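You operate a simulated robot arm through the tools that you are given. There is no shell and no other tool. Be economical: measure what you need, move in short steps, check, and stop when the job is done.

Carry out the task below with a simulated robot arm. There is one attempt and no reset: what you move stays moved.

Task
Gauge all three sleeves and put the tight one in the red tray.
Fine: try the plug gauge in each and stand it back; the other two stay.

The check looks at the end state, three seconds after you hand in, the way a careful person would. Anything else that was tipped, shoved, dropped, spilled or broken makes it a failure.

Robot
A 7-joint arm with a two-finger parallel gripper, fixed in place. Base frame: the origin is at the foot of the arm, x ahead of it, y to its left, z up; the work surface is at about z = 82. Units: cm, degrees, N and s.
With the tool pointing down near the work surface it reaches from about 24 to 68 cm from the base axis. Its first joint turns from -66.0 to 66.0 degrees. Payload 2.4 kg.
Tool frame: the origin (TCP) lies between the finger pads and is the grasp point; the fingertips stand 3 cm ahead of it; z points along the fingers, y is the line along which they close. Largest opening 9.4 cm; finger width 2.8, thickness 1; the body of the gripper, 5 by 9.6 cm, starts 5.5 cm behind the TCP.
Orientation is told as [roll, pitch, yaw] about the base's x, y, z axes, in that order, counted from this pose: with the fingers straight down and closing along the base's y, the tool's x points along the base's -x, its y along +y and its z along -z.

Tools
- The arm moves only by the tool servo_tool. Its arguments are lists of equal length, an entry for each row: "slide": the shift along the base's x, y, z in units of 100 mm (1.0 is 100 mm), a list of three; "delta_rot": the turn, a rotation vector about the base's x, y, z in units of 45 degrees (1.0 is 45 degrees), a list of three; "jaw": the finger opening in cm, from 0 to 9.4. In form: {"slide": [[dx, dy, dz], ...], "delta_rot": [[wx, wy, wz], ...], "jaw": [jaw, ...]}. A call has 1 to 20 rows; each row is the pose to reach, as a shift and turn from the pose commanded when the call began. A call with a number of a shift or a turn outside -1 to 1 is refused whole. Rows are played at 5 a second. More than 5 cm and 8.6 degrees between two rows, or a gripper value outside its range, and nothing of the call is played. A pose out of reach is approached as far as the arm can. The call stops where the force on the tool passes 60 N (or 10 N more than at its start, if that is more) or the arm is blocked; 0.2 s more then pass. The fingers move at their own pace (about 15.3 cm/s each) and stop on an object; they squeeze with about 43 N. The grip force told is the motor's: it shows also when the fingers shut on nothing. Time passes only in rows, and 0.2 s behind the last, so rows that repeat a pose let the fingers close. The reply holds the time, the measured pose of the TCP, the force on the tool along the base axes, the opening and the grip force, in the units named above and with some noise, with the torque about the TCP (base axes, N m) and any sound that the robot's microphone picked up, and new pictures: "views" is both (left out), scene, wrist or none.
- Cameras (640 x 400 px; columns grow to the right, rows downward): "scene" is fixed at [5.42, 48.73, 145.11]; the picture's right is [-0.56, -0.83, 0.00], its down [-0.42, 0.28, -0.86] and it looks along [0.71, -0.48, -0.51] (base axes); focal length 319 px, centre (320, 200). "wrist" rides on the gripper at [7.6, 1.4, -10.3] in the tool frame; the picture's right is [-0.18, 0.98, 0.00], its down [-0.75, -0.14, -0.64] and it looks along [-0.63, -0.12, 0.77] (tool axes); focal length 243 px, centre (320, 200). There is no depth. A picture from a camera that has moved, and an enlarged one, comes with that camera's place and axes in the base frame and with its lens.
- enlarge(camera, box): a new picture of the part [left, top, right, bottom] of that camera's present view, enlarged. The clock stands still meanwhile.
- sign_off(): hands the job in; it is judged then, once.

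Work in short steps. Places have to be worked out from the pictures, the camera data and where the tool is seen: move nearer, look again, correct. Check each grasp and each placing, and mend what went wrong. You have 120 turns and 200 pictures in all, those below and enlarged ones among them. Open the gripper and draw the arm clear of the work before you hand the job in, unless the task says otherwise; then end with one line.

The tools are called after "Call:" as name(argument=value, ...) on one line, values as JSON. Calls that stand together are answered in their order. servo_tool: Moves the arm, as the interface text tells. Its arguments: {"type":"object","properties":{"slide":{"type":"array"},"delta_rot":{"type":"array"},"jaw":{"type":"array"},"views":{"type":"string","enum":["both","scene","wrist","none"]}},"required":["slide","delta_rot","jaw"]} The other tools are called the same way: enlarge (camera, box) takes an enlarged picture of a part of a camera's view; sign_off () hands the job in.

At the start:

```text
clock: 0.0
eef_pos: [37.93, 2.31, 118.58]
tool_rot: [0.0, 0.1, 0.1]
ft_force: [-0.2, 0.6, -1.0]
moment: [0.0, -0.01, -0.01]
width: 9.36
finger_force: 0.2
```

scene: 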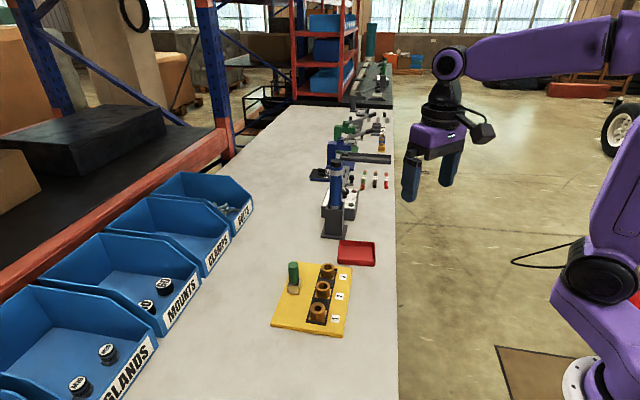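
wrist: 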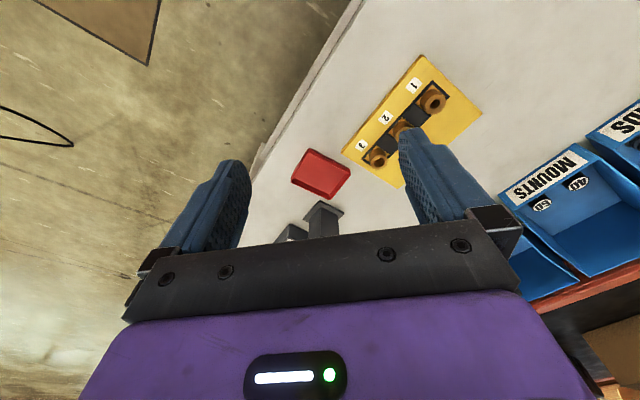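

I see the yellow board with three sleeves and a green gauge; I enlarge that area to locate them.

Call:
enlarge(camera="scene", box=[260, 230, 388, 340])

Call:
enlarge(camera="wrist", box=[280, 40, 500, 220])

```text
3.64 times, centred on (324, 285) of scene
camera zoom: at [5.42, 48.73, 145.11], right [-0.56, -0.83, 0.0], down [-0.42, 0.28, -0.86], along [0.71, -0.48, -0.51], focal length 1160 px, centre (306, -109)
```

zoom: 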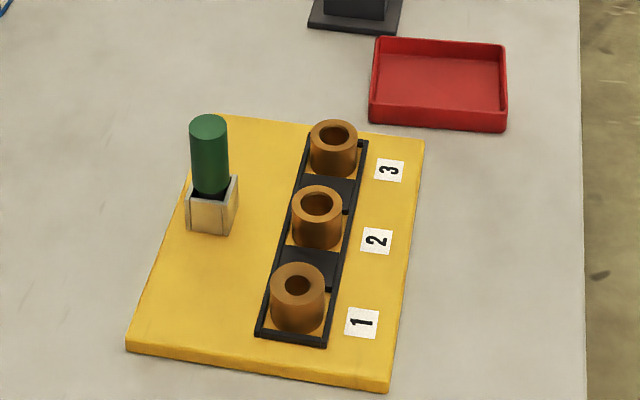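

```text
2.22 times, centred on (390, 130) of wrist
camera zoom: at [30.31, 3.69, 128.82], right [0.18, 0.98, 0.0], down [0.75, -0.14, 0.64], along [0.63, -0.12, -0.77], focal length 539 px, centre (164, 356)
```

zoom: 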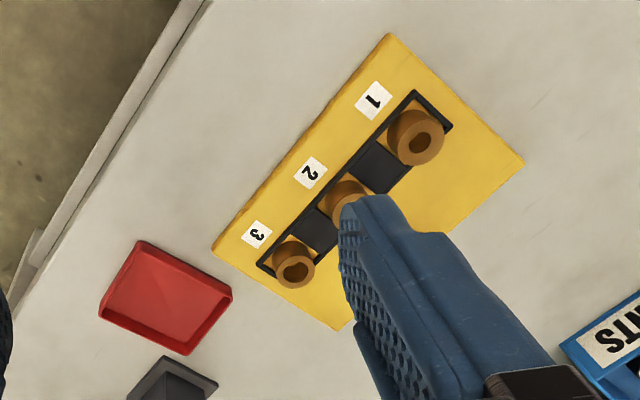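

The gauge is near (57, 21.6), top z≈92.6. The sleeves run at about 45° from (46.4, 21.5) to (56, 12), and the tray is near (61, -2). I move half way and turn the tool so it closes across the row.

Call:
servo_tool(slide=[[0.12, 0.12, 0], [0.25, 0.25, 0], [0.37, 0.37, -0.05], [0.5, 0.5, -0.1], [0.62, 0.62, -0.15], [0.75, 0.75, -0.2], [0.87, 0.87, -0.25], [1, 1, -0.3]], delta_rot=[[0, 0, -0.12], [0, 0, -0.25], [0, 0, -0.37], [0, 0, -0.5], [0, 0, -0.62], [0, 0, -0.75], [0, 0, -0.87], [0, 0, -1]], jaw=[9.3, 9.3, 9.3, 9.3, 9.3, 9.3, 9.3, 9.3])

```text
clock: 1.8
eef_pos: [48.01, 12.21, 115.6]
tool_rot: [0.0, 0.0, -45.1]
ft_force: [-0.4, 0.1, 0.2]
moment: [0.01, -0.01, -0.02]
width: 9.29
finger_force: 0.0
camera wrist: at [43.65, 18.58, 125.82], right [0.83, 0.56, 0.0], down [0.43, -0.63, 0.64], along [0.36, -0.53, -0.77], focal length 243 px, centre (320, 200)
```

scene: 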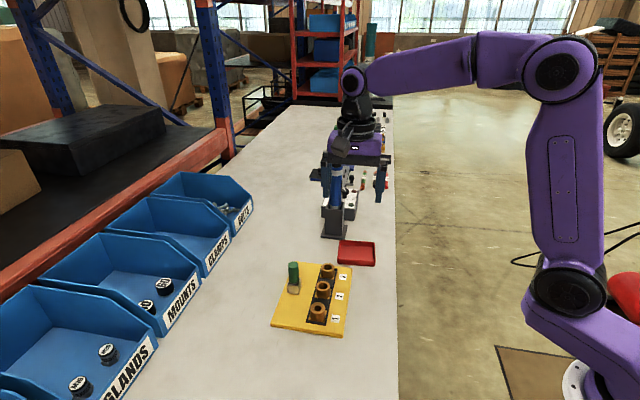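
wrist: 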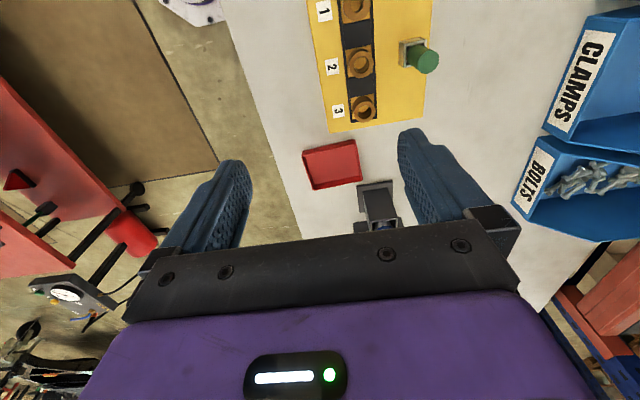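

Triangulating both views puts the gauge at about (58.6, 20.8) with its top at z≈91, and the sleeves at (47.5, 20.8), (52.6, 15.8), (57.4, 11.0) with tops at ≈86. I move above the gauge.

Call:
servo_tool(slide=[[0.2, 0.17, -0.1], [0.4, 0.35, -0.3], [0.6, 0.52, -0.5], [0.8, 0.7, -0.7], [1, 0.86, -0.9], [1, 0.86, -1]], delta_rot=[[0, 0, 0], [0, 0, 0], [0, 0, 0], [0, 0, 0], [0, 0, 0], [0, 0, 0]], jaw=[9.3, 9.3, 9.3, 9.3, 9.3, 9.3])

```text
clock: 3.2
eef_pos: [58.03, 20.91, 105.68]
tool_rot: [0.0, 0.0, -45.0]
ft_force: [0.1, 0.0, 0.2]
moment: [-0.02, 0.0, 0.03]
width: 9.29
finger_force: 0.0
camera wrist: at [53.64, 27.26, 115.82], right [0.83, 0.56, 0.0], down [0.43, -0.63, 0.64], along [0.36, -0.53, -0.77], focal length 243 px, centre (320, 200)
```

scene: 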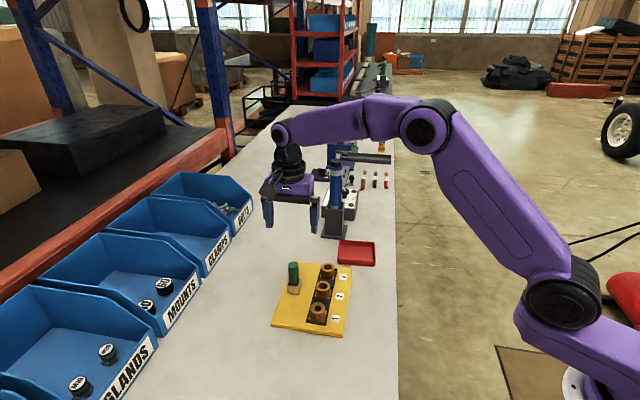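
wrist: 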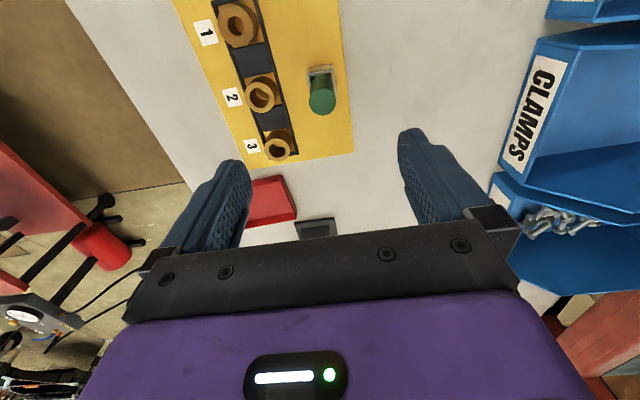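

The wrist view confirms the gauge at about (58.4, 20.75). I enlarge both views to find the socket top and handle length.

Call:
enlarge(camera="wrist", box=[200, 0, 360, 160])

Call:
enlarge(camera="scene", box=[270, 250, 350, 330])

```text
2.50 times, centred on (280, 80) of wrist
camera zoom: at [53.64, 27.26, 115.82], right [0.83, 0.56, 0.0], down [0.43, -0.63, 0.64], along [0.36, -0.53, -0.77], focal length 606 px, centre (420, 500)
```

zoom: 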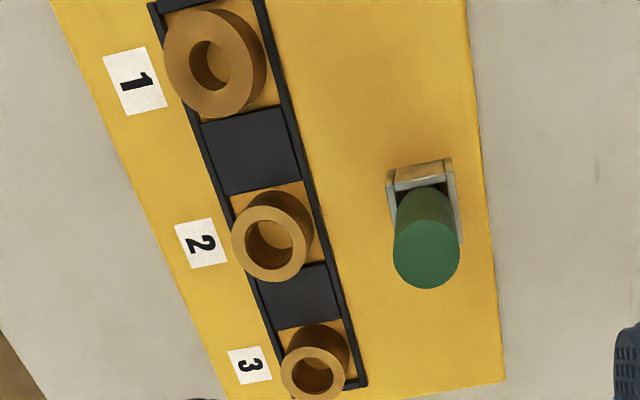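

```text
5.00 times, centred on (310, 290) of scene
camera zoom: at [5.42, 48.73, 145.11], right [-0.56, -0.83, 0.0], down [-0.42, 0.28, -0.86], along [0.71, -0.48, -0.51], focal length 1594 px, centre (370, -250)
```

zoom: 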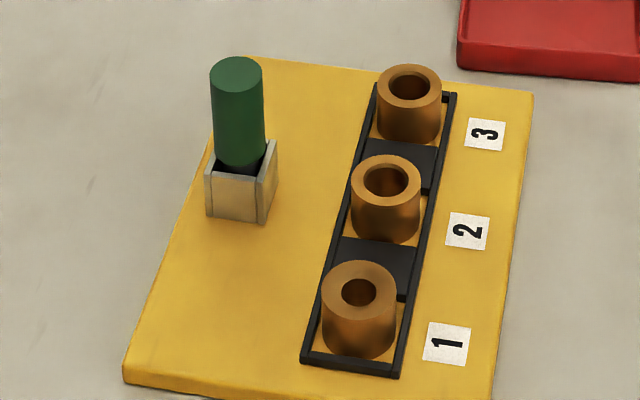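

The handle is about 2.6 cm across, from z≈86.7 to 91, above a socket whose top is at ≈85.7. I centre over it and come down to just above it.

Call:
servo_tool(slide=[[0.037, -0.01, -0.3], [0.037, -0.01, -0.6], [0.037, -0.01, -0.9], [0.037, -0.01, -1.0]], delta_rot=[[0, 0, 0], [0, 0, 0], [0, 0, 0], [0, 0, 0]], jaw=[6, 6, 6, 6])

Call:
enlarge(camera="scene", box=[250, 220, 350, 320])

```text
clock: 4.2
eef_pos: [58.44, 20.87, 95.6]
tool_rot: [0.0, 0.0, -45.0]
ft_force: [0.7, -0.7, -0.7]
moment: [-0.01, 0.02, -0.01]
width: 6.01
finger_force: 0.0
camera wrist: at [53.95, 27.19, 105.77], right [0.83, 0.56, 0.0], down [0.43, -0.63, 0.64], along [0.36, -0.53, -0.77], focal length 243 px, centre (320, 200)
```

scene: 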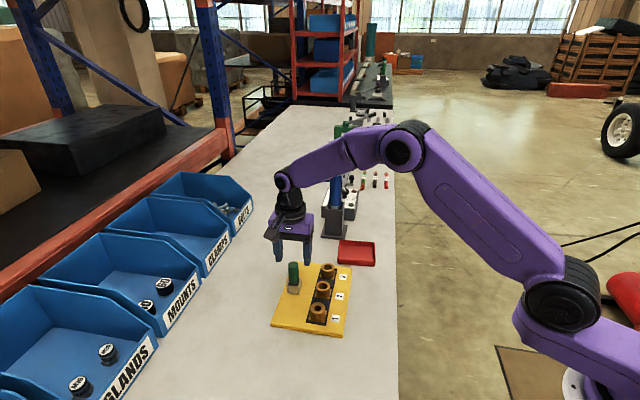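
wrist: 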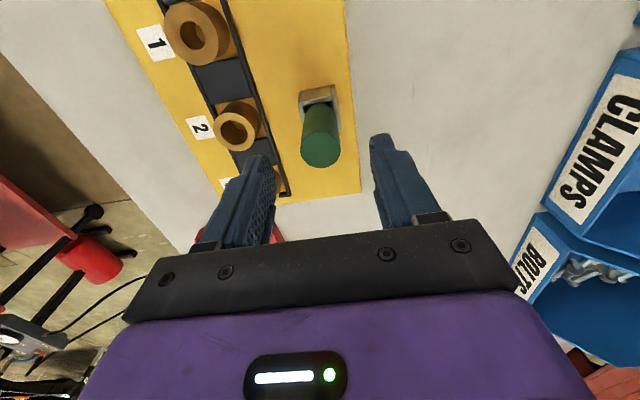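

```text
4.00 times, centred on (300, 270) of scene
camera zoom: at [5.42, 48.73, 145.11], right [-0.56, -0.83, 0.0], down [-0.42, 0.28, -0.86], along [0.71, -0.48, -0.51], focal length 1276 px, centre (400, -80)
```

zoom: 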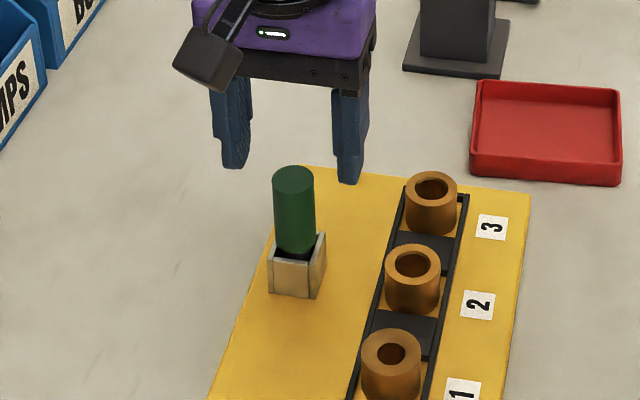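

The fingers are centred on the gauge, which I judge to be at (58.35, 20.8) with its top at ≈91.3. I lower to TCP z≈90.

Call:
servo_tool(slide=[[-0.01, -0.006, -0.2], [-0.01, -0.006, -0.4], [-0.01, -0.006, -0.56], [-0.01, -0.006, -0.56]], delta_rot=[[0, 0, 0], [0, 0, 0], [0, 0, 0], [0, 0, 0]], jaw=[5, 5, 5, 5], views="wrist")

Call:
enlarge(camera="scene", box=[260, 240, 340, 310])

```text
clock: 5.2
eef_pos: [58.13, 20.73, 89.78]
tool_rot: [-0.1, 0.0, -44.9]
ft_force: [-0.6, -0.1, 0.0]
moment: [0.02, 0.03, 0.01]
width: 5.0
finger_force: 0.1
camera wrist: at [53.7, 27.1, 100.1], right [0.83, 0.56, 0.0], down [0.43, -0.63, 0.64], along [0.36, -0.53, -0.77], focal length 243 px, centre (320, 200)
```

wrist: 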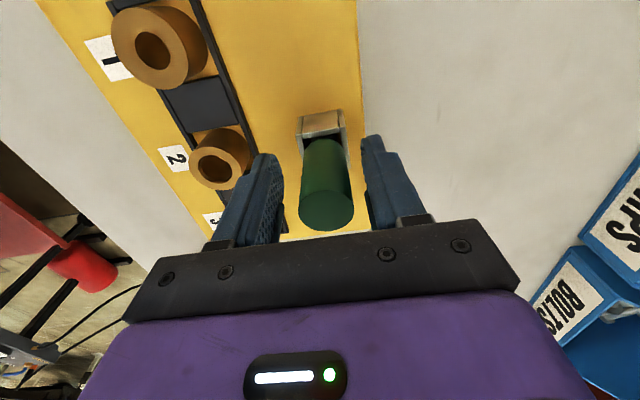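

```text
5.71 times, centred on (300, 275) of scene
camera zoom: at [5.42, 48.73, 145.11], right [-0.56, -0.83, 0.0], down [-0.42, 0.28, -0.86], along [0.71, -0.48, -0.51], focal length 1822 px, centre (434, -229)
```

zoom: 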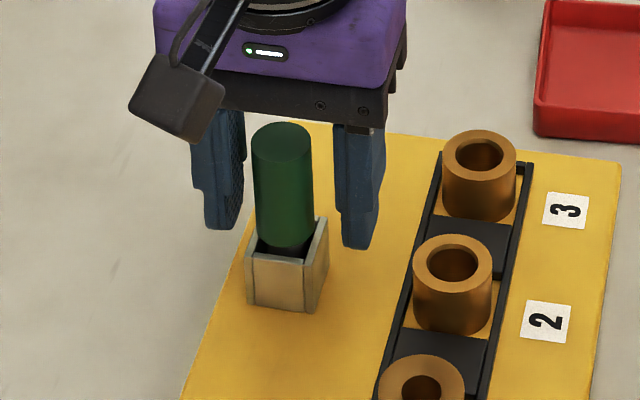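

The gauge sits about 0.2 cm in +x of the TCP. I correct that and close gently at this height.

Call:
servo_tool(slide=[[0.02, 0.0, 0], [0.02, 0, 0], [0.02, 0, 0], [0.02, 0, 0], [0.02, 0, 0]], delta_rot=[[0, 0, 0], [0, 0, 0], [0, 0, 0], [0, 0, 0], [0, 0, 0]], jaw=[4, 3, 2, 1.8, 1.8], views="wrist")

Call:
enlarge(camera="scene", box=[260, 240, 340, 310])

```text
clock: 6.4
eef_pos: [58.29, 20.81, 89.95]
tool_rot: [0.0, -0.1, -45.1]
ft_force: [0.2, 0.5, 2.3]
moment: [0.08, -0.1, 0.01]
width: 2.48
finger_force: 42.8
camera wrist: at [53.91, 27.12, 100.15], right [0.83, 0.56, 0.0], down [0.43, -0.63, 0.64], along [0.36, -0.53, -0.77], focal length 243 px, centre (320, 200)
```

wrist: 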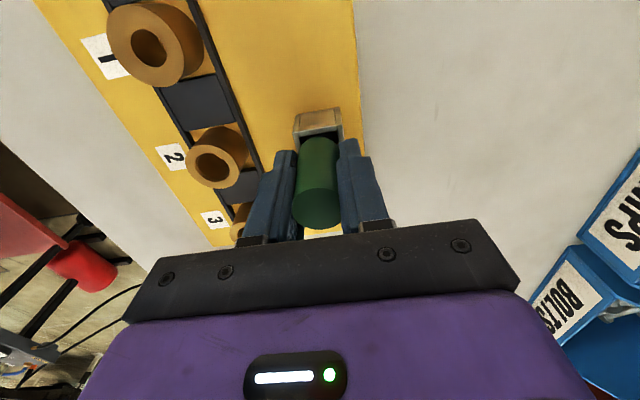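

```text
5.71 times, centred on (300, 275) of scene
camera zoom: at [5.42, 48.73, 145.11], right [-0.56, -0.83, 0.0], down [-0.42, 0.28, -0.86], along [0.71, -0.48, -0.51], focal length 1822 px, centre (434, -229)
```

zoom: 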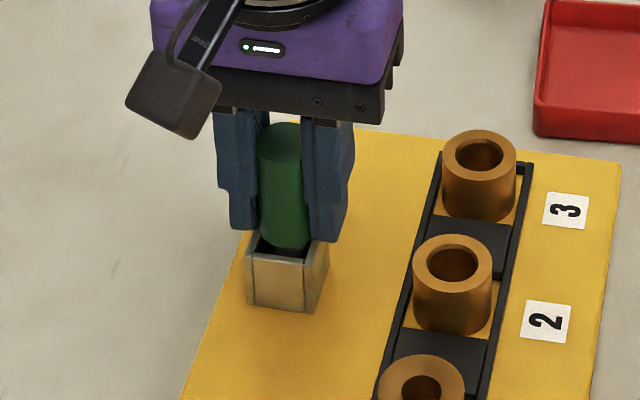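

Gripped (width 2.48). I lift straight up and look at the plug.

Call:
servo_tool(slide=[[0, 0, 0.1], [0, 0, 0.2], [0, 0, 0.35], [0, 0, 0.5], [0, 0, 0.6], [0, 0, 0.6]], delta_rot=[[0, 0, 0], [0, 0, 0], [0, 0, 0], [0, 0, 0], [0, 0, 0], [0, 0, 0]], jaw=[1.8, 1.8, 1.8, 1.8, 1.8, 1.8], views="wrist")

Call:
enlarge(camera="scene", box=[260, 220, 350, 310])

```text
clock: 7.8
eef_pos: [58.48, 20.75, 96.04]
tool_rot: [0.0, 0.0, -45.1]
ft_force: [-0.3, 0.2, -1.7]
moment: [0.0, -0.04, 0.0]
width: 2.46
finger_force: 42.8
camera wrist: at [54.05, 27.02, 106.14], right [0.83, 0.56, 0.0], down [0.43, -0.63, 0.64], along [0.36, -0.53, -0.77], focal length 243 px, centre (320, 200)
```

wrist: 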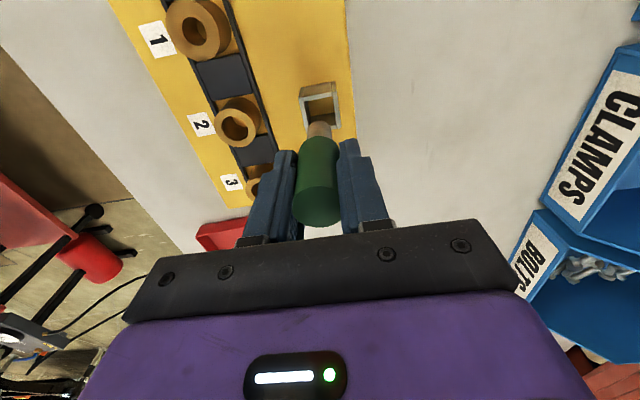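

```text
4.44 times, centred on (305, 265) of scene
camera zoom: at [5.42, 48.73, 145.11], right [-0.56, -0.83, 0.0], down [-0.42, 0.28, -0.86], along [0.71, -0.48, -0.51], focal length 1417 px, centre (387, -89)
```

zoom: 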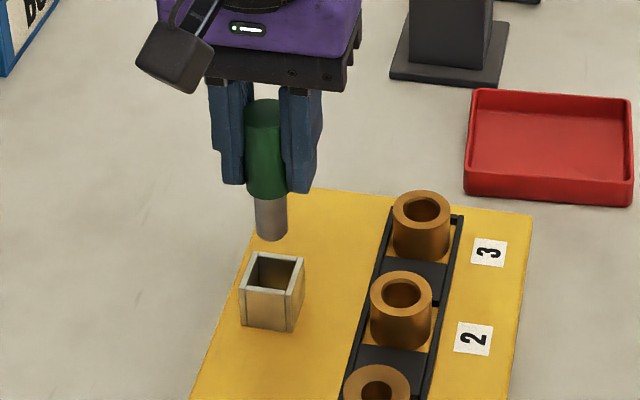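

The steel plug is about 1.7 cm across and 3 cm long, with its bottom 7.4 cm below the TCP. I move it above sleeve 2 (≈52.9, 15.9) with clearance and look.

Call:
servo_tool(slide=[[0, 0, 0.1], [-0.15, -0.13, 0.1], [-0.3, -0.27, 0.1], [-0.45, -0.4, 0.1], [-0.55, -0.495, 0.1], [-0.55, -0.495, 0.0]], delta_rot=[[0, 0, 0], [0, 0, 0], [0, 0, 0], [0, 0, 0], [0, 0, 0], [0, 0, 0]], jaw=[1.8, 1.8, 1.8, 1.8, 1.8, 1.8], views="none")

Call:
enlarge(camera="scene", box=[280, 220, 370, 310])

Call:
enlarge(camera="wrist", box=[240, 50, 400, 210])

```text
clock: 9.2
eef_pos: [53.03, 16.02, 95.89]
tool_rot: [0.0, 0.1, -45.0]
ft_force: [-0.1, 0.4, -0.6]
moment: [-0.02, 0.0, -0.03]
width: 2.5
finger_force: 42.7
```

```text
4.44 times, centred on (325, 265) of scene
camera zoom: at [5.42, 48.73, 145.11], right [-0.56, -0.83, 0.0], down [-0.42, 0.28, -0.86], along [0.71, -0.48, -0.51], focal length 1417 px, centre (298, -89)
```

zoom: 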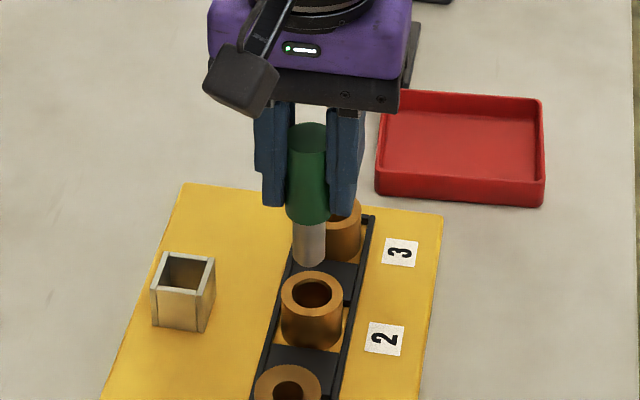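

```text
2.50 times, centred on (320, 130) of wrist
camera zoom: at [48.6, 22.22, 106.2], right [0.83, 0.56, 0.0], down [0.43, -0.63, 0.64], along [0.36, -0.53, -0.77], focal length 606 px, centre (320, 375)
```

zoom: 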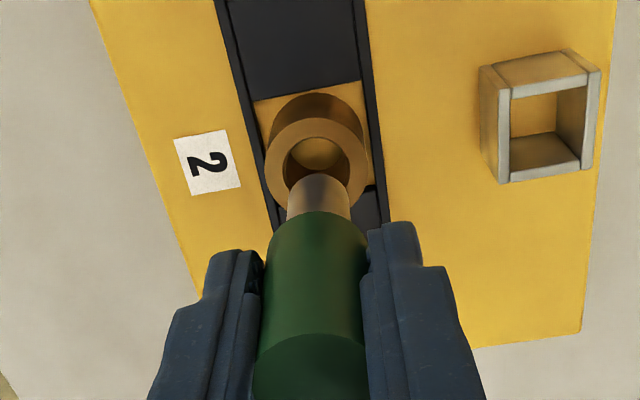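

The plug (≈1.87 cm) lines up with the hole of sleeve 2 (≈2.3 cm) in both views. I lower it about 1 cm into the sleeve and check the force.

Call:
servo_tool(slide=[[-0.005, -0.005, -0.06], [-0.005, -0.005, -0.12], [-0.005, -0.005, -0.18], [-0.005, -0.005, -0.23], [-0.005, -0.005, -0.27], [-0.005, -0.005, -0.31], [-0.005, -0.005, -0.34], [-0.005, -0.005, -0.34]], delta_rot=[[0, 0, 0], [0, 0, 0], [0, 0, 0], [0, 0, 0], [0, 0, 0], [0, 0, 0], [0, 0, 0], [0, 0, 0]], jaw=[1.8, 1.8, 1.8, 1.8, 1.8, 1.8, 1.8, 1.8], views="none")

Call:
enlarge(camera="scene", box=[280, 220, 370, 310])

Call:
enlarge(camera="wrist", box=[240, 50, 400, 210])

```text
clock: 11.0
eef_pos: [52.89, 15.7, 92.56]
tool_rot: [0.0, 0.0, -45.0]
ft_force: [-0.2, 0.0, -1.6]
moment: [0.0, -0.03, 0.01]
width: 2.43
finger_force: 42.9
```

```text
4.44 times, centred on (325, 265) of scene
camera zoom: at [5.42, 48.73, 145.11], right [-0.56, -0.83, 0.0], down [-0.42, 0.28, -0.86], along [0.71, -0.48, -0.51], focal length 1417 px, centre (298, -89)
```

zoom: 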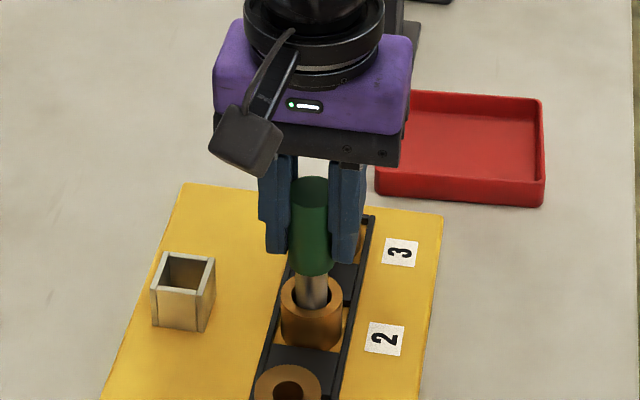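

```text
2.50 times, centred on (320, 130) of wrist
camera zoom: at [48.51, 22.1, 102.8], right [0.83, 0.56, 0.0], down [0.43, -0.63, 0.64], along [0.36, -0.53, -0.77], focal length 606 px, centre (320, 375)
```

zoom: 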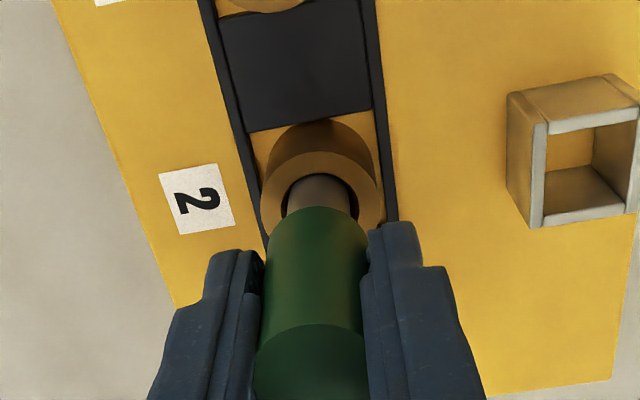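

The plug is in sleeve 2 with no force. I carry on down until it is nearly seated.

Call:
servo_tool(slide=[[0, 0, -0.05], [0, 0, -0.1], [0, 0, -0.15], [0, 0, -0.18], [0, 0, -0.2], [0, 0, -0.2]], delta_rot=[[0, 0, 0], [0, 0, 0], [0, 0, 0], [0, 0, 0], [0, 0, 0], [0, 0, 0]], jaw=[1.8, 1.8, 1.8, 1.8, 1.8, 1.8], views="none")

Call:
enlarge(camera="scene", box=[280, 220, 370, 310])

```text
clock: 12.4
eef_pos: [52.91, 15.78, 90.63]
tool_rot: [0.1, 0.0, -45.0]
ft_force: [-1.1, -1.1, 8.6]
moment: [-0.15, 0.19, -0.03]
width: 2.48
finger_force: 42.4
```

```text
4.44 times, centred on (325, 265) of scene
camera zoom: at [5.41, 48.73, 145.11], right [-0.56, -0.83, 0.0], down [-0.42, 0.28, -0.86], along [0.71, -0.48, -0.51], focal length 1417 px, centre (298, -89)
```

zoom: 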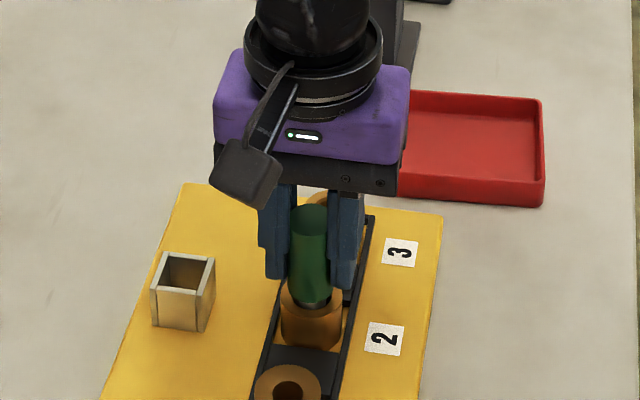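

It seats almost fully, with a small contact force at the bottom, so sleeve 2 accepts the plug. I draw it out slowly.

Call:
servo_tool(slide=[[0, 0, 0.05], [0, 0, 0.1], [0, 0, 0.2], [0, 0, 0.3], [0, 0, 0.4], [0, 0, 0.54], [0, 0, 0.6], [0, 0, 0.6]], delta_rot=[[0, 0, 0], [0, 0, 0], [0, 0, 0], [0, 0, 0], [0, 0, 0], [0, 0, 0], [0, 0, 0], [0, 0, 0]], jaw=[1.8, 1.8, 1.8, 1.8, 1.8, 1.8, 1.8, 1.8], views="none")

Call:
enlarge(camera="scene", box=[280, 220, 370, 310])

Call:
enlarge(camera="wrist", box=[200, 50, 400, 210])

```text
clock: 14.2
eef_pos: [52.78, 15.76, 96.57]
tool_rot: [0.0, 0.0, -45.0]
ft_force: [-1.1, -0.2, -0.9]
moment: [0.05, 0.0, 0.01]
width: 2.47
finger_force: 43.2
```

```text
4.44 times, centred on (325, 265) of scene
camera zoom: at [5.42, 48.73, 145.11], right [-0.56, -0.83, 0.0], down [-0.42, 0.28, -0.86], along [0.71, -0.48, -0.51], focal length 1417 px, centre (298, -89)
```

zoom: 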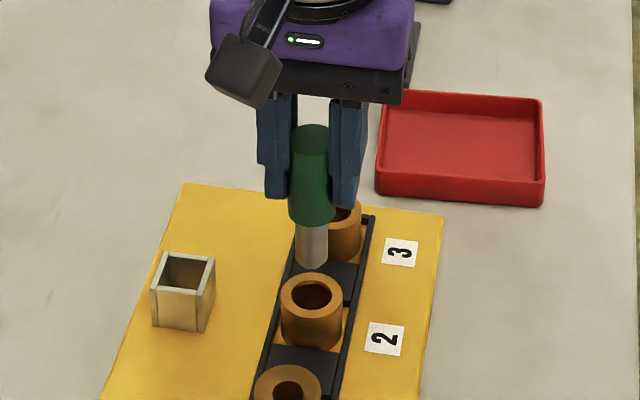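

```text
2.50 times, centred on (300, 130) of wrist
camera zoom: at [48.49, 22.13, 106.76], right [0.83, 0.56, 0.0], down [0.43, -0.63, 0.64], along [0.36, -0.53, -0.77], focal length 606 px, centre (370, 375)
```

zoom: 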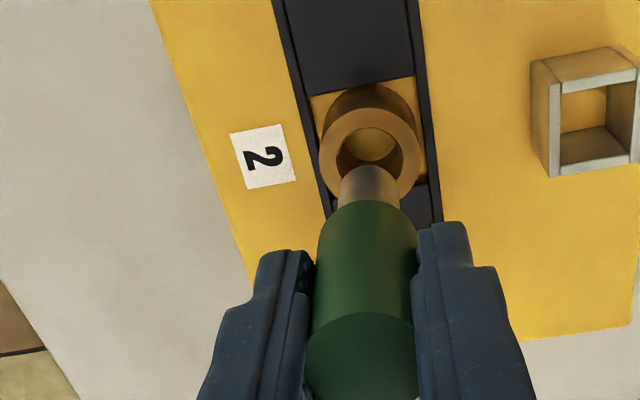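

Sleeve 2 stayed in place. I move to above sleeve 3 by one pitch (+4.9, -4.85).

Call:
servo_tool(slide=[[0.12, -0.12, 0.05], [0.25, -0.25, 0.05], [0.37, -0.37, 0.05], [0.49, -0.485, 0.05], [0.49, -0.485, 0.0], [0.49, -0.485, 0.0]], delta_rot=[[0, 0, 0], [0, 0, 0], [0, 0, 0], [0, 0, 0], [0, 0, 0], [0, 0, 0]], jaw=[1.8, 1.8, 1.8, 1.8, 1.8, 1.8], views="none")

Call:
enlarge(camera="scene", box=[290, 210, 380, 300])

Call:
enlarge(camera="wrist", box=[240, 50, 400, 210])

```text
clock: 15.6
eef_pos: [57.77, 10.91, 96.58]
tool_rot: [0.0, 0.0, -45.0]
ft_force: [0.9, -1.2, -1.0]
moment: [-0.01, 0.01, -0.01]
width: 2.44
finger_force: 42.8
```

```text
4.44 times, centred on (335, 255) of scene
camera zoom: at [5.42, 48.73, 145.11], right [-0.56, -0.83, 0.0], down [-0.42, 0.28, -0.86], along [0.71, -0.48, -0.51], focal length 1417 px, centre (253, -44)
```

zoom: 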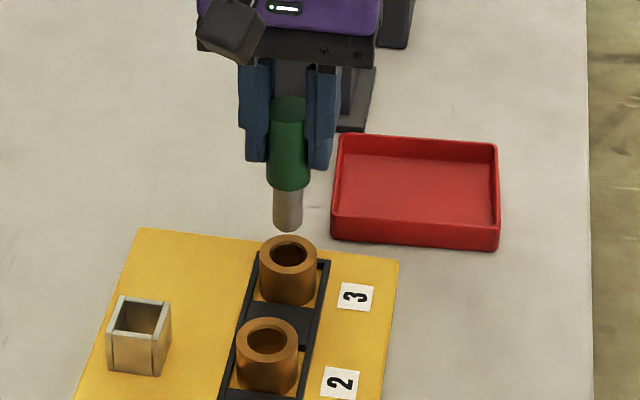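

```text
2.50 times, centred on (320, 130) of wrist
camera zoom: at [53.39, 17.26, 106.79], right [0.83, 0.56, 0.0], down [0.43, -0.63, 0.64], along [0.36, -0.53, -0.77], focal length 606 px, centre (320, 375)
```

zoom: 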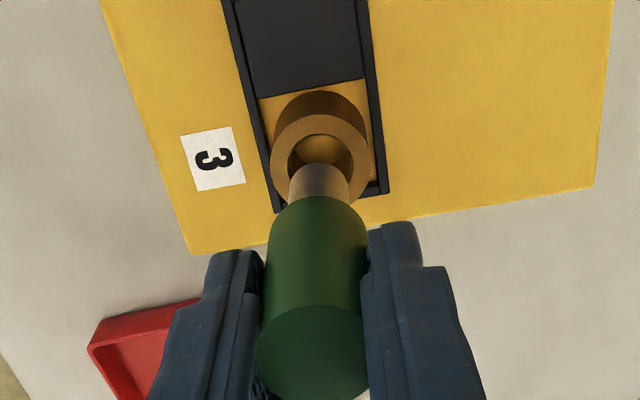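

The plug needs a slight shift of about 0.2 cm along the row towards (+x, -y). I apply that and lower it 1 cm into sleeve 3.

Call:
servo_tool(slide=[[0.015, -0.015, -0.06], [0.015, -0.015, -0.12], [0.015, -0.015, -0.18], [0.015, -0.015, -0.23], [0.015, -0.015, -0.27], [0.015, -0.015, -0.31], [0.015, -0.015, -0.35], [0.015, -0.015, -0.35]], delta_rot=[[0, 0, 0], [0, 0, 0], [0, 0, 0], [0, 0, 0], [0, 0, 0], [0, 0, 0], [0, 0, 0], [0, 0, 0]], jaw=[1.8, 1.8, 1.8, 1.8, 1.8, 1.8, 1.8, 1.8], views="none")

Call:
enlarge(camera="scene", box=[290, 210, 380, 300])

Call:
enlarge(camera="wrist", box=[240, 50, 400, 210])

```text
clock: 17.4
eef_pos: [57.92, 10.75, 92.95]
tool_rot: [0.0, 0.0, -45.0]
ft_force: [0.4, 0.2, -1.0]
moment: [0.02, -0.03, 0.0]
width: 2.47
finger_force: 44.1
```

```text
4.44 times, centred on (335, 255) of scene
camera zoom: at [5.42, 48.73, 145.11], right [-0.56, -0.83, 0.0], down [-0.42, 0.28, -0.86], along [0.71, -0.48, -0.51], focal length 1417 px, centre (253, -44)
```

zoom: 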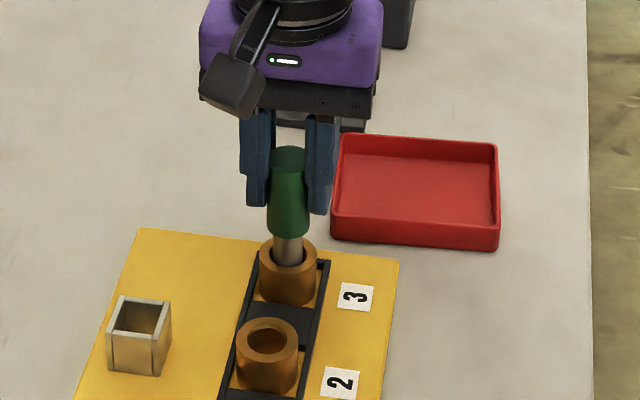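

```text
2.50 times, centred on (320, 130) of wrist
camera zoom: at [53.55, 17.1, 103.32], right [0.83, 0.56, 0.0], down [0.43, -0.63, 0.64], along [0.36, -0.53, -0.77], focal length 606 px, centre (320, 375)
```

zoom: 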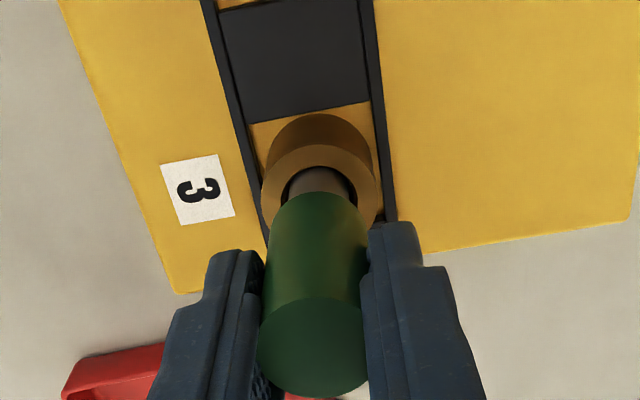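

The plug is inside sleeve 3 without force, though the gauge seems to creep down slightly in the grip. I continue down.

Call:
servo_tool(slide=[[0, 0, -0.06], [0, 0, -0.12], [0, 0, -0.16], [0, 0, -0.2], [0, 0, -0.2]], delta_rot=[[0, 0, 0], [0, 0, 0], [0, 0, 0], [0, 0, 0], [0, 0, 0]], jaw=[1.0, 1.0, 1.0, 1.0, 1.0], views="none")

Call:
enlarge(camera="scene", box=[290, 210, 380, 300])

Call:
enlarge(camera="wrist", box=[240, 50, 400, 210])

```text
clock: 18.6
eef_pos: [58.01, 10.74, 91.41]
tool_rot: [0.2, -0.3, -45.1]
ft_force: [-7.4, -5.2, 33.9]
moment: [-0.3, 0.68, 0.07]
width: 2.51
finger_force: 42.9
```

```text
4.44 times, centred on (335, 255) of scene
camera zoom: at [5.34, 48.71, 145.12], right [-0.56, -0.83, 0.0], down [-0.42, 0.28, -0.86], along [0.71, -0.48, -0.51], focal length 1417 px, centre (253, -44)
```

zoom: 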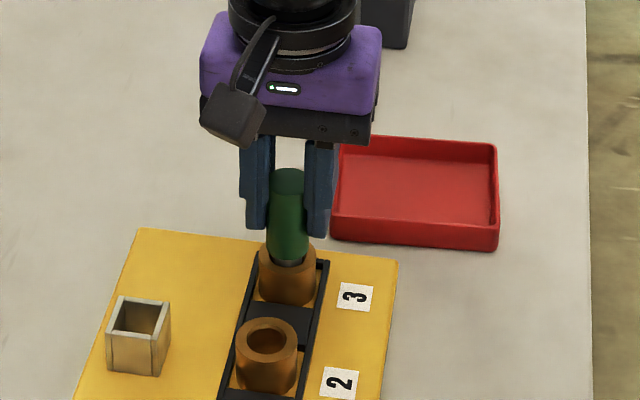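

```text
2.50 times, centred on (320, 130) of wrist
camera zoom: at [53.52, 17.06, 101.51], right [0.83, 0.56, 0.0], down [0.43, -0.63, 0.64], along [0.37, -0.53, -0.77], focal length 606 px, centre (320, 375)
```

zoom: 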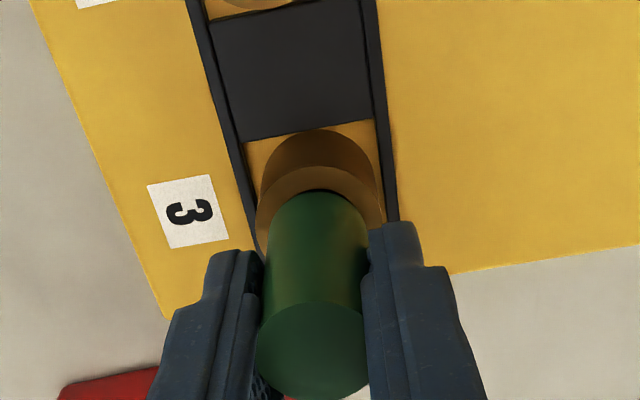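

Force rose to 34 N at a depth about 0.3 cm short of the one reached in sleeve 2, with a side load. I back off a little and look closely before retrying with a small side correction.

Call:
enlarge(camera="scene", box=[310, 240, 350, 280])

Call:
servo_tool(slide=[[0, 0, 0.05], [-0.01, -0.01, 0.08], [-0.01, -0.01, 0.08]], delta_rot=[[0, 0, 0], [0, 0, 0], [0, 0, 0]], jaw=[1.0, 1.0, 1.0], views="none")

Call:
enlarge(camera="scene", box=[310, 240, 350, 280])

Call:
enlarge(camera="wrist", box=[270, 90, 370, 190])

```text
10.00 times, centred on (330, 260) of scene
camera zoom: at [5.34, 48.71, 145.12], right [-0.56, -0.83, 0.0], down [-0.42, 0.28, -0.86], along [0.71, -0.48, -0.51], focal length 3189 px, centre (220, -400)
```

zoom: 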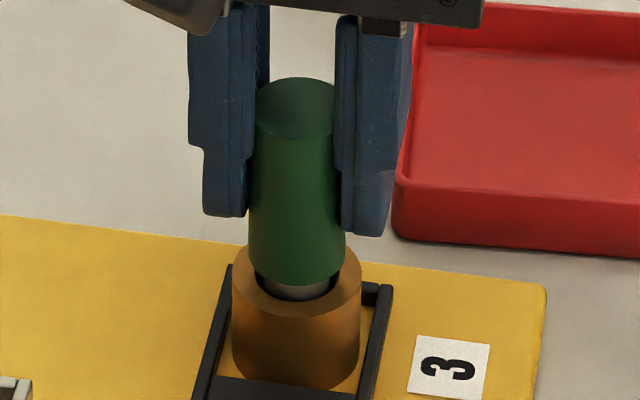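

```text
clock: 19.4
eef_pos: [57.77, 10.64, 91.7]
tool_rot: [0.0, 0.0, -45.0]
ft_force: [0.9, 0.1, -0.5]
moment: [0.01, -0.03, -0.02]
width: 2.47
finger_force: 42.9
```

```text
10.00 times, centred on (330, 260) of scene
camera zoom: at [5.42, 48.73, 145.11], right [-0.56, -0.83, 0.0], down [-0.42, 0.28, -0.86], along [0.71, -0.48, -0.51], focal length 3189 px, centre (220, -400)
```

zoom: 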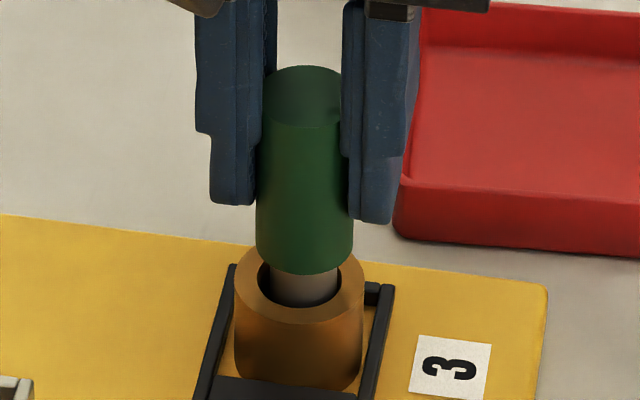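

```text
4.00 times, centred on (320, 140) of wrist
camera zoom: at [53.38, 17.02, 102.07], right [0.83, 0.56, 0.0], down [0.43, -0.63, 0.64], along [0.36, -0.53, -0.77], focal length 970 px, centre (320, 440)
```

zoom: 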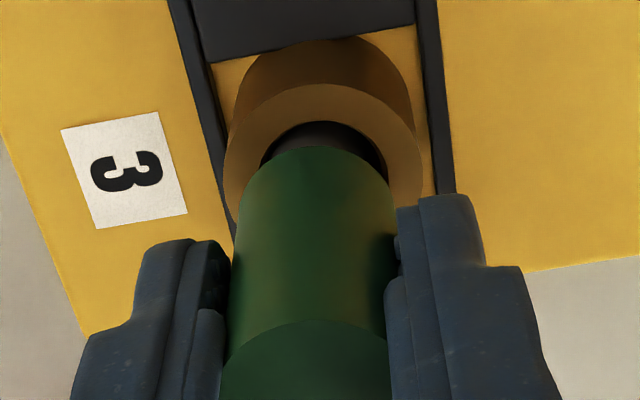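

The gauge stopped higher here than in sleeve 2, though it looked centred. I retry the descent in small steps.

Call:
servo_tool(slide=[[0, 0, -0.02], [0, 0, -0.03], [0, 0, -0.04], [0, 0, -0.05], [0, 0, -0.05]], delta_rot=[[0, 0, 0], [0, 0, 0], [0, 0, 0], [0, 0, 0], [0, 0, 0]], jaw=[1.0, 1.0, 1.0, 1.0, 1.0], views="none")

Call:
enlarge(camera="scene", box=[310, 240, 350, 280])

```text
clock: 20.6
eef_pos: [57.84, 10.73, 91.47]
tool_rot: [0.0, 0.0, -45.0]
ft_force: [-0.6, 0.1, 0.8]
moment: [-0.06, 0.05, 0.03]
width: 2.47
finger_force: 42.8
```

```text
10.00 times, centred on (330, 260) of scene
camera zoom: at [5.42, 48.73, 145.11], right [-0.56, -0.83, 0.0], down [-0.42, 0.28, -0.86], along [0.71, -0.48, -0.51], focal length 3189 px, centre (220, -400)
```

zoom: 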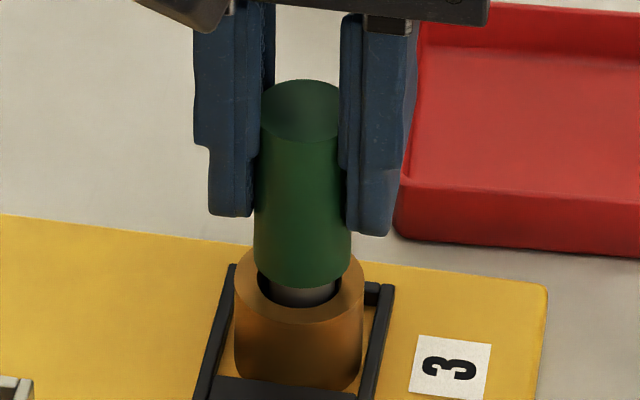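

Contact is only starting here, at 0.8 N. I push slightly further, in small steps, to see whether it really stops.

Call:
servo_tool(slide=[[0, 0, -0.01], [0, 0, -0.02], [0, 0, -0.03], [0, 0, -0.03]], delta_rot=[[0, 0, 0], [0, 0, 0], [0, 0, 0], [0, 0, 0]], jaw=[1.0, 1.0, 1.0, 1.0], views="none")

Call:
enlarge(camera="scene", box=[310, 240, 350, 280])

```text
clock: 21.6
eef_pos: [57.77, 10.71, 91.38]
tool_rot: [0.2, -0.1, -45.0]
ft_force: [-6.3, -0.6, 33.7]
moment: [-0.09, 0.57, 0.08]
width: 2.48
finger_force: 42.9
```

```text
10.00 times, centred on (330, 260) of scene
camera zoom: at [5.34, 48.72, 145.12], right [-0.56, -0.83, 0.0], down [-0.42, 0.28, -0.86], along [0.71, -0.48, -0.51], focal length 3189 px, centre (220, -400)
```

zoom: 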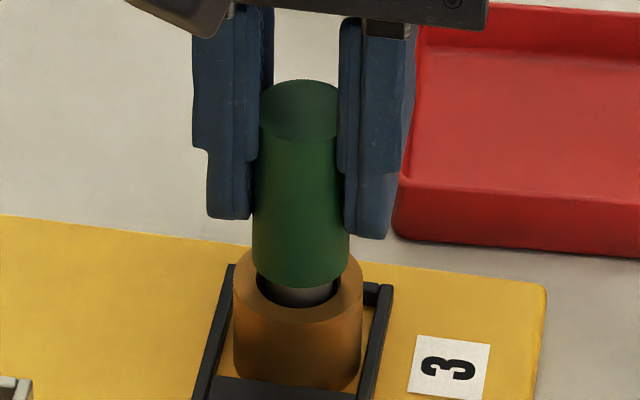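

Firm stop at 34 N with a visible gap. I need a like-for-like picture of sleeve 2, so I withdraw and go back above sleeve 2.

Call:
servo_tool(slide=[[0, 0, 0.1], [0, 0, 0.25], [0, 0, 0.4], [0, 0, 0.55], [-0.15, 0.15, 0.55], [-0.3, 0.3, 0.55], [-0.45, 0.45, 0.55], [-0.5, 0.5, 0.55], [-0.5, 0.5, 0.55]], delta_rot=[[0, 0, 0], [0, 0, 0], [0, 0, 0], [0, 0, 0], [0, 0, 0], [0, 0, 0], [0, 0, 0], [0, 0, 0], [0, 0, 0]], jaw=[1, 1, 1, 1, 1, 1, 1, 1, 1], views="none")

Call:
enlarge(camera="scene", box=[290, 230, 360, 300])

Call:
enlarge(camera="wrist", box=[240, 50, 400, 210])

```text
clock: 23.6
eef_pos: [52.89, 15.74, 96.74]
tool_rot: [-0.1, 0.0, -45.0]
ft_force: [-1.0, 0.7, -1.0]
moment: [-0.03, 0.01, -0.04]
width: 2.44
finger_force: 42.8
```

```text
5.71 times, centred on (325, 265) of scene
camera zoom: at [5.42, 48.73, 145.11], right [-0.56, -0.83, 0.0], down [-0.42, 0.28, -0.86], along [0.71, -0.48, -0.51], focal length 1822 px, centre (291, -171)
```

zoom: 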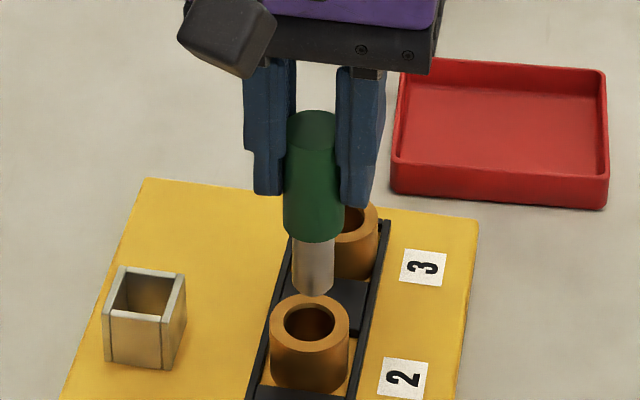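

```text
2.50 times, centred on (320, 130) of wrist
camera zoom: at [48.37, 21.99, 106.95], right [0.83, 0.56, 0.0], down [0.43, -0.63, 0.64], along [0.36, -0.53, -0.77], focal length 606 px, centre (320, 375)
```

zoom: 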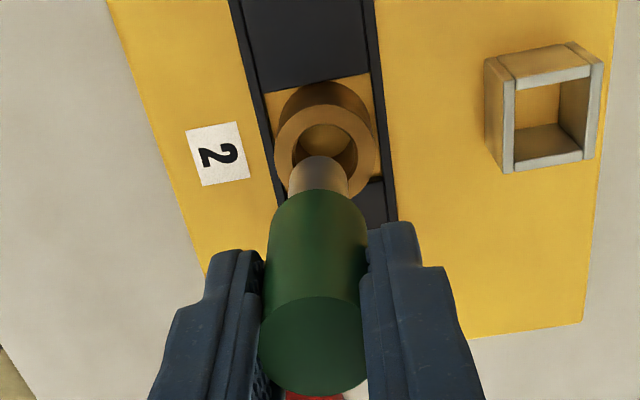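

The hole lies about 0.15 cm to the right in the wrist view. I shift by that and descend into sleeve 2 towards TCP z≈91.6.

Call:
servo_tool(slide=[[0.01, 0.008, -0.1], [0.01, 0.008, -0.2], [0.01, 0.008, -0.27], [0.01, 0.008, -0.33], [0.01, 0.008, -0.39], [0.01, 0.008, -0.45], [0.01, 0.008, -0.5], [0.01, 0.008, -0.52], [0.01, 0.008, -0.52]], delta_rot=[[0, 0, 0], [0, 0, 0], [0, 0, 0], [0, 0, 0], [0, 0, 0], [0, 0, 0], [0, 0, 0], [0, 0, 0], [0, 0, 0]], jaw=[1, 1, 1, 1, 1, 1, 1, 1, 1], views="none")

Call:
enlarge(camera="scene", box=[305, 255, 345, 295])

```text
clock: 25.6
eef_pos: [52.95, 15.78, 91.52]
tool_rot: [0.2, 0.0, -45.0]
ft_force: [-6.3, -3.5, 29.9]
moment: [-0.17, 0.58, 0.1]
width: 2.44
finger_force: 42.9
```

```text
10.00 times, centred on (325, 275) of scene
camera zoom: at [5.35, 48.71, 145.12], right [-0.56, -0.83, 0.0], down [-0.42, 0.28, -0.86], along [0.71, -0.48, -0.51], focal length 3189 px, centre (270, -550)
```

zoom: 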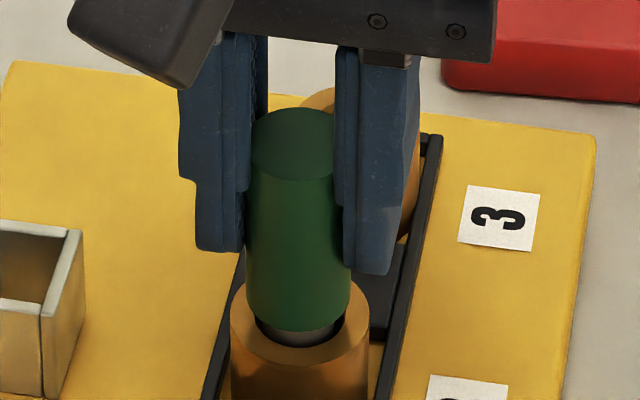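

It stops at the same depth (91.5) with the same gap, so both 2 and 3 accept the plug to its full depth and it rests on the board. Now sleeve 1.

Call:
servo_tool(slide=[[0, 0, 0.1], [0, 0, 0.25], [0, 0, 0.4], [0, 0, 0.55], [-0.15, 0.15, 0.55], [-0.3, 0.3, 0.55], [-0.45, 0.45, 0.55], [-0.5, 0.5, 0.55], [-0.5, 0.5, 0.55]], delta_rot=[[0, 0, 0], [0, 0, 0], [0, 0, 0], [0, 0, 0], [0, 0, 0], [0, 0, 0], [0, 0, 0], [0, 0, 0], [0, 0, 0]], jaw=[1, 1, 1, 1, 1, 1, 1, 1, 1], views="none")

Call:
enlarge(camera="scene", box=[280, 250, 360, 330])

Call:
enlarge(camera="wrist", box=[240, 50, 400, 210])

```text
clock: 27.6
eef_pos: [48.01, 20.8, 96.85]
tool_rot: [0.1, -0.1, -45.1]
ft_force: [-0.6, 0.2, -0.9]
moment: [-0.02, 0.01, 0.0]
width: 2.45
finger_force: 43.2
```

```text
5.00 times, centred on (320, 290) of scene
camera zoom: at [5.42, 48.73, 145.11], right [-0.56, -0.83, 0.0], down [-0.42, 0.28, -0.86], along [0.71, -0.48, -0.51], focal length 1594 px, centre (320, -250)
```

zoom: 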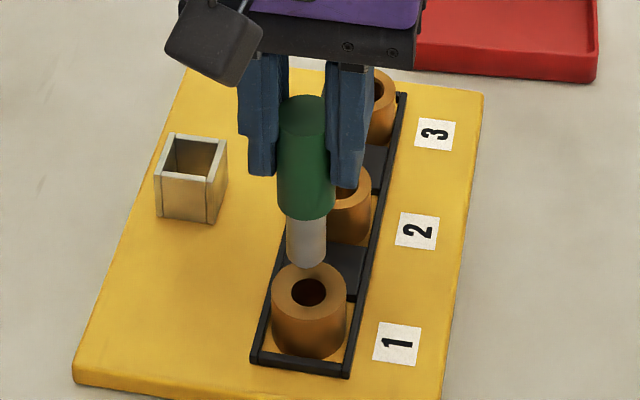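

```text
2.50 times, centred on (320, 130) of wrist
camera zoom: at [43.6, 27.09, 107.07], right [0.83, 0.56, 0.0], down [0.43, -0.63, 0.64], along [0.36, -0.53, -0.77], focal length 606 px, centre (320, 375)
```

zoom: 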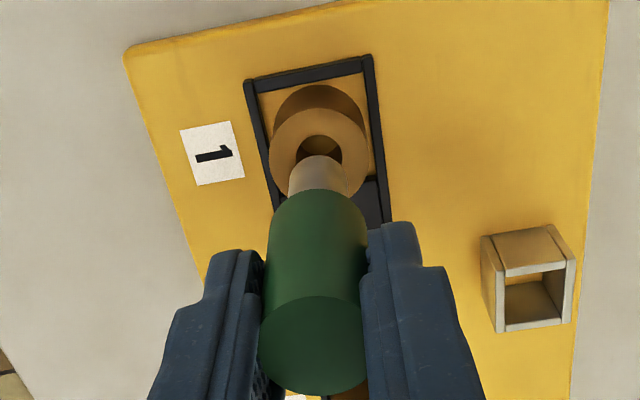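

Sleeve 1's bore looks narrower than the plug. I try it gently; if it is refused, contact should come at the rim around TCP z≈94.2.

Call:
servo_tool(slide=[[0, 0, -0.1], [0, 0, -0.18], [0, 0, -0.23], [0, 0, -0.25], [0, 0, -0.26], [0, 0, -0.27], [0, 0, -0.27]], delta_rot=[[0, 0, 0], [0, 0, 0], [0, 0, 0], [0, 0, 0], [0, 0, 0], [0, 0, 0], [0, 0, 0]], jaw=[1, 1, 1, 1, 1, 1, 1], views="none")

Call:
enlarge(camera="scene", box=[300, 270, 340, 310])

```text
clock: 29.2
eef_pos: [47.98, 20.76, 94.19]
tool_rot: [0.0, 0.0, -45.1]
ft_force: [-3.2, 0.2, 14.6]
moment: [0.06, 0.36, 0.03]
width: 2.46
finger_force: 43.4
```

```text
10.00 times, centred on (320, 290) of scene
camera zoom: at [5.39, 48.72, 145.12], right [-0.56, -0.83, 0.0], down [-0.42, 0.28, -0.86], along [0.71, -0.48, -0.51], focal length 3189 px, centre (320, -700)
```

zoom: 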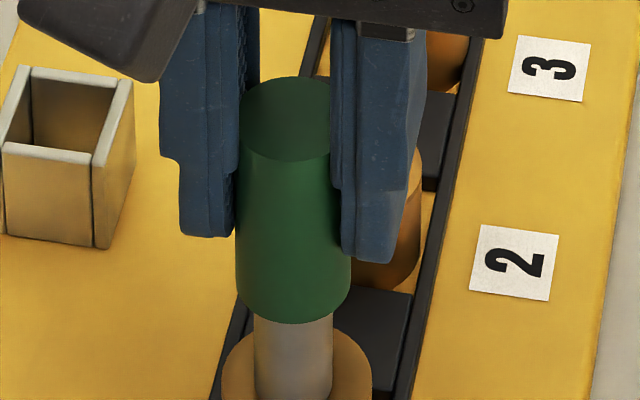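

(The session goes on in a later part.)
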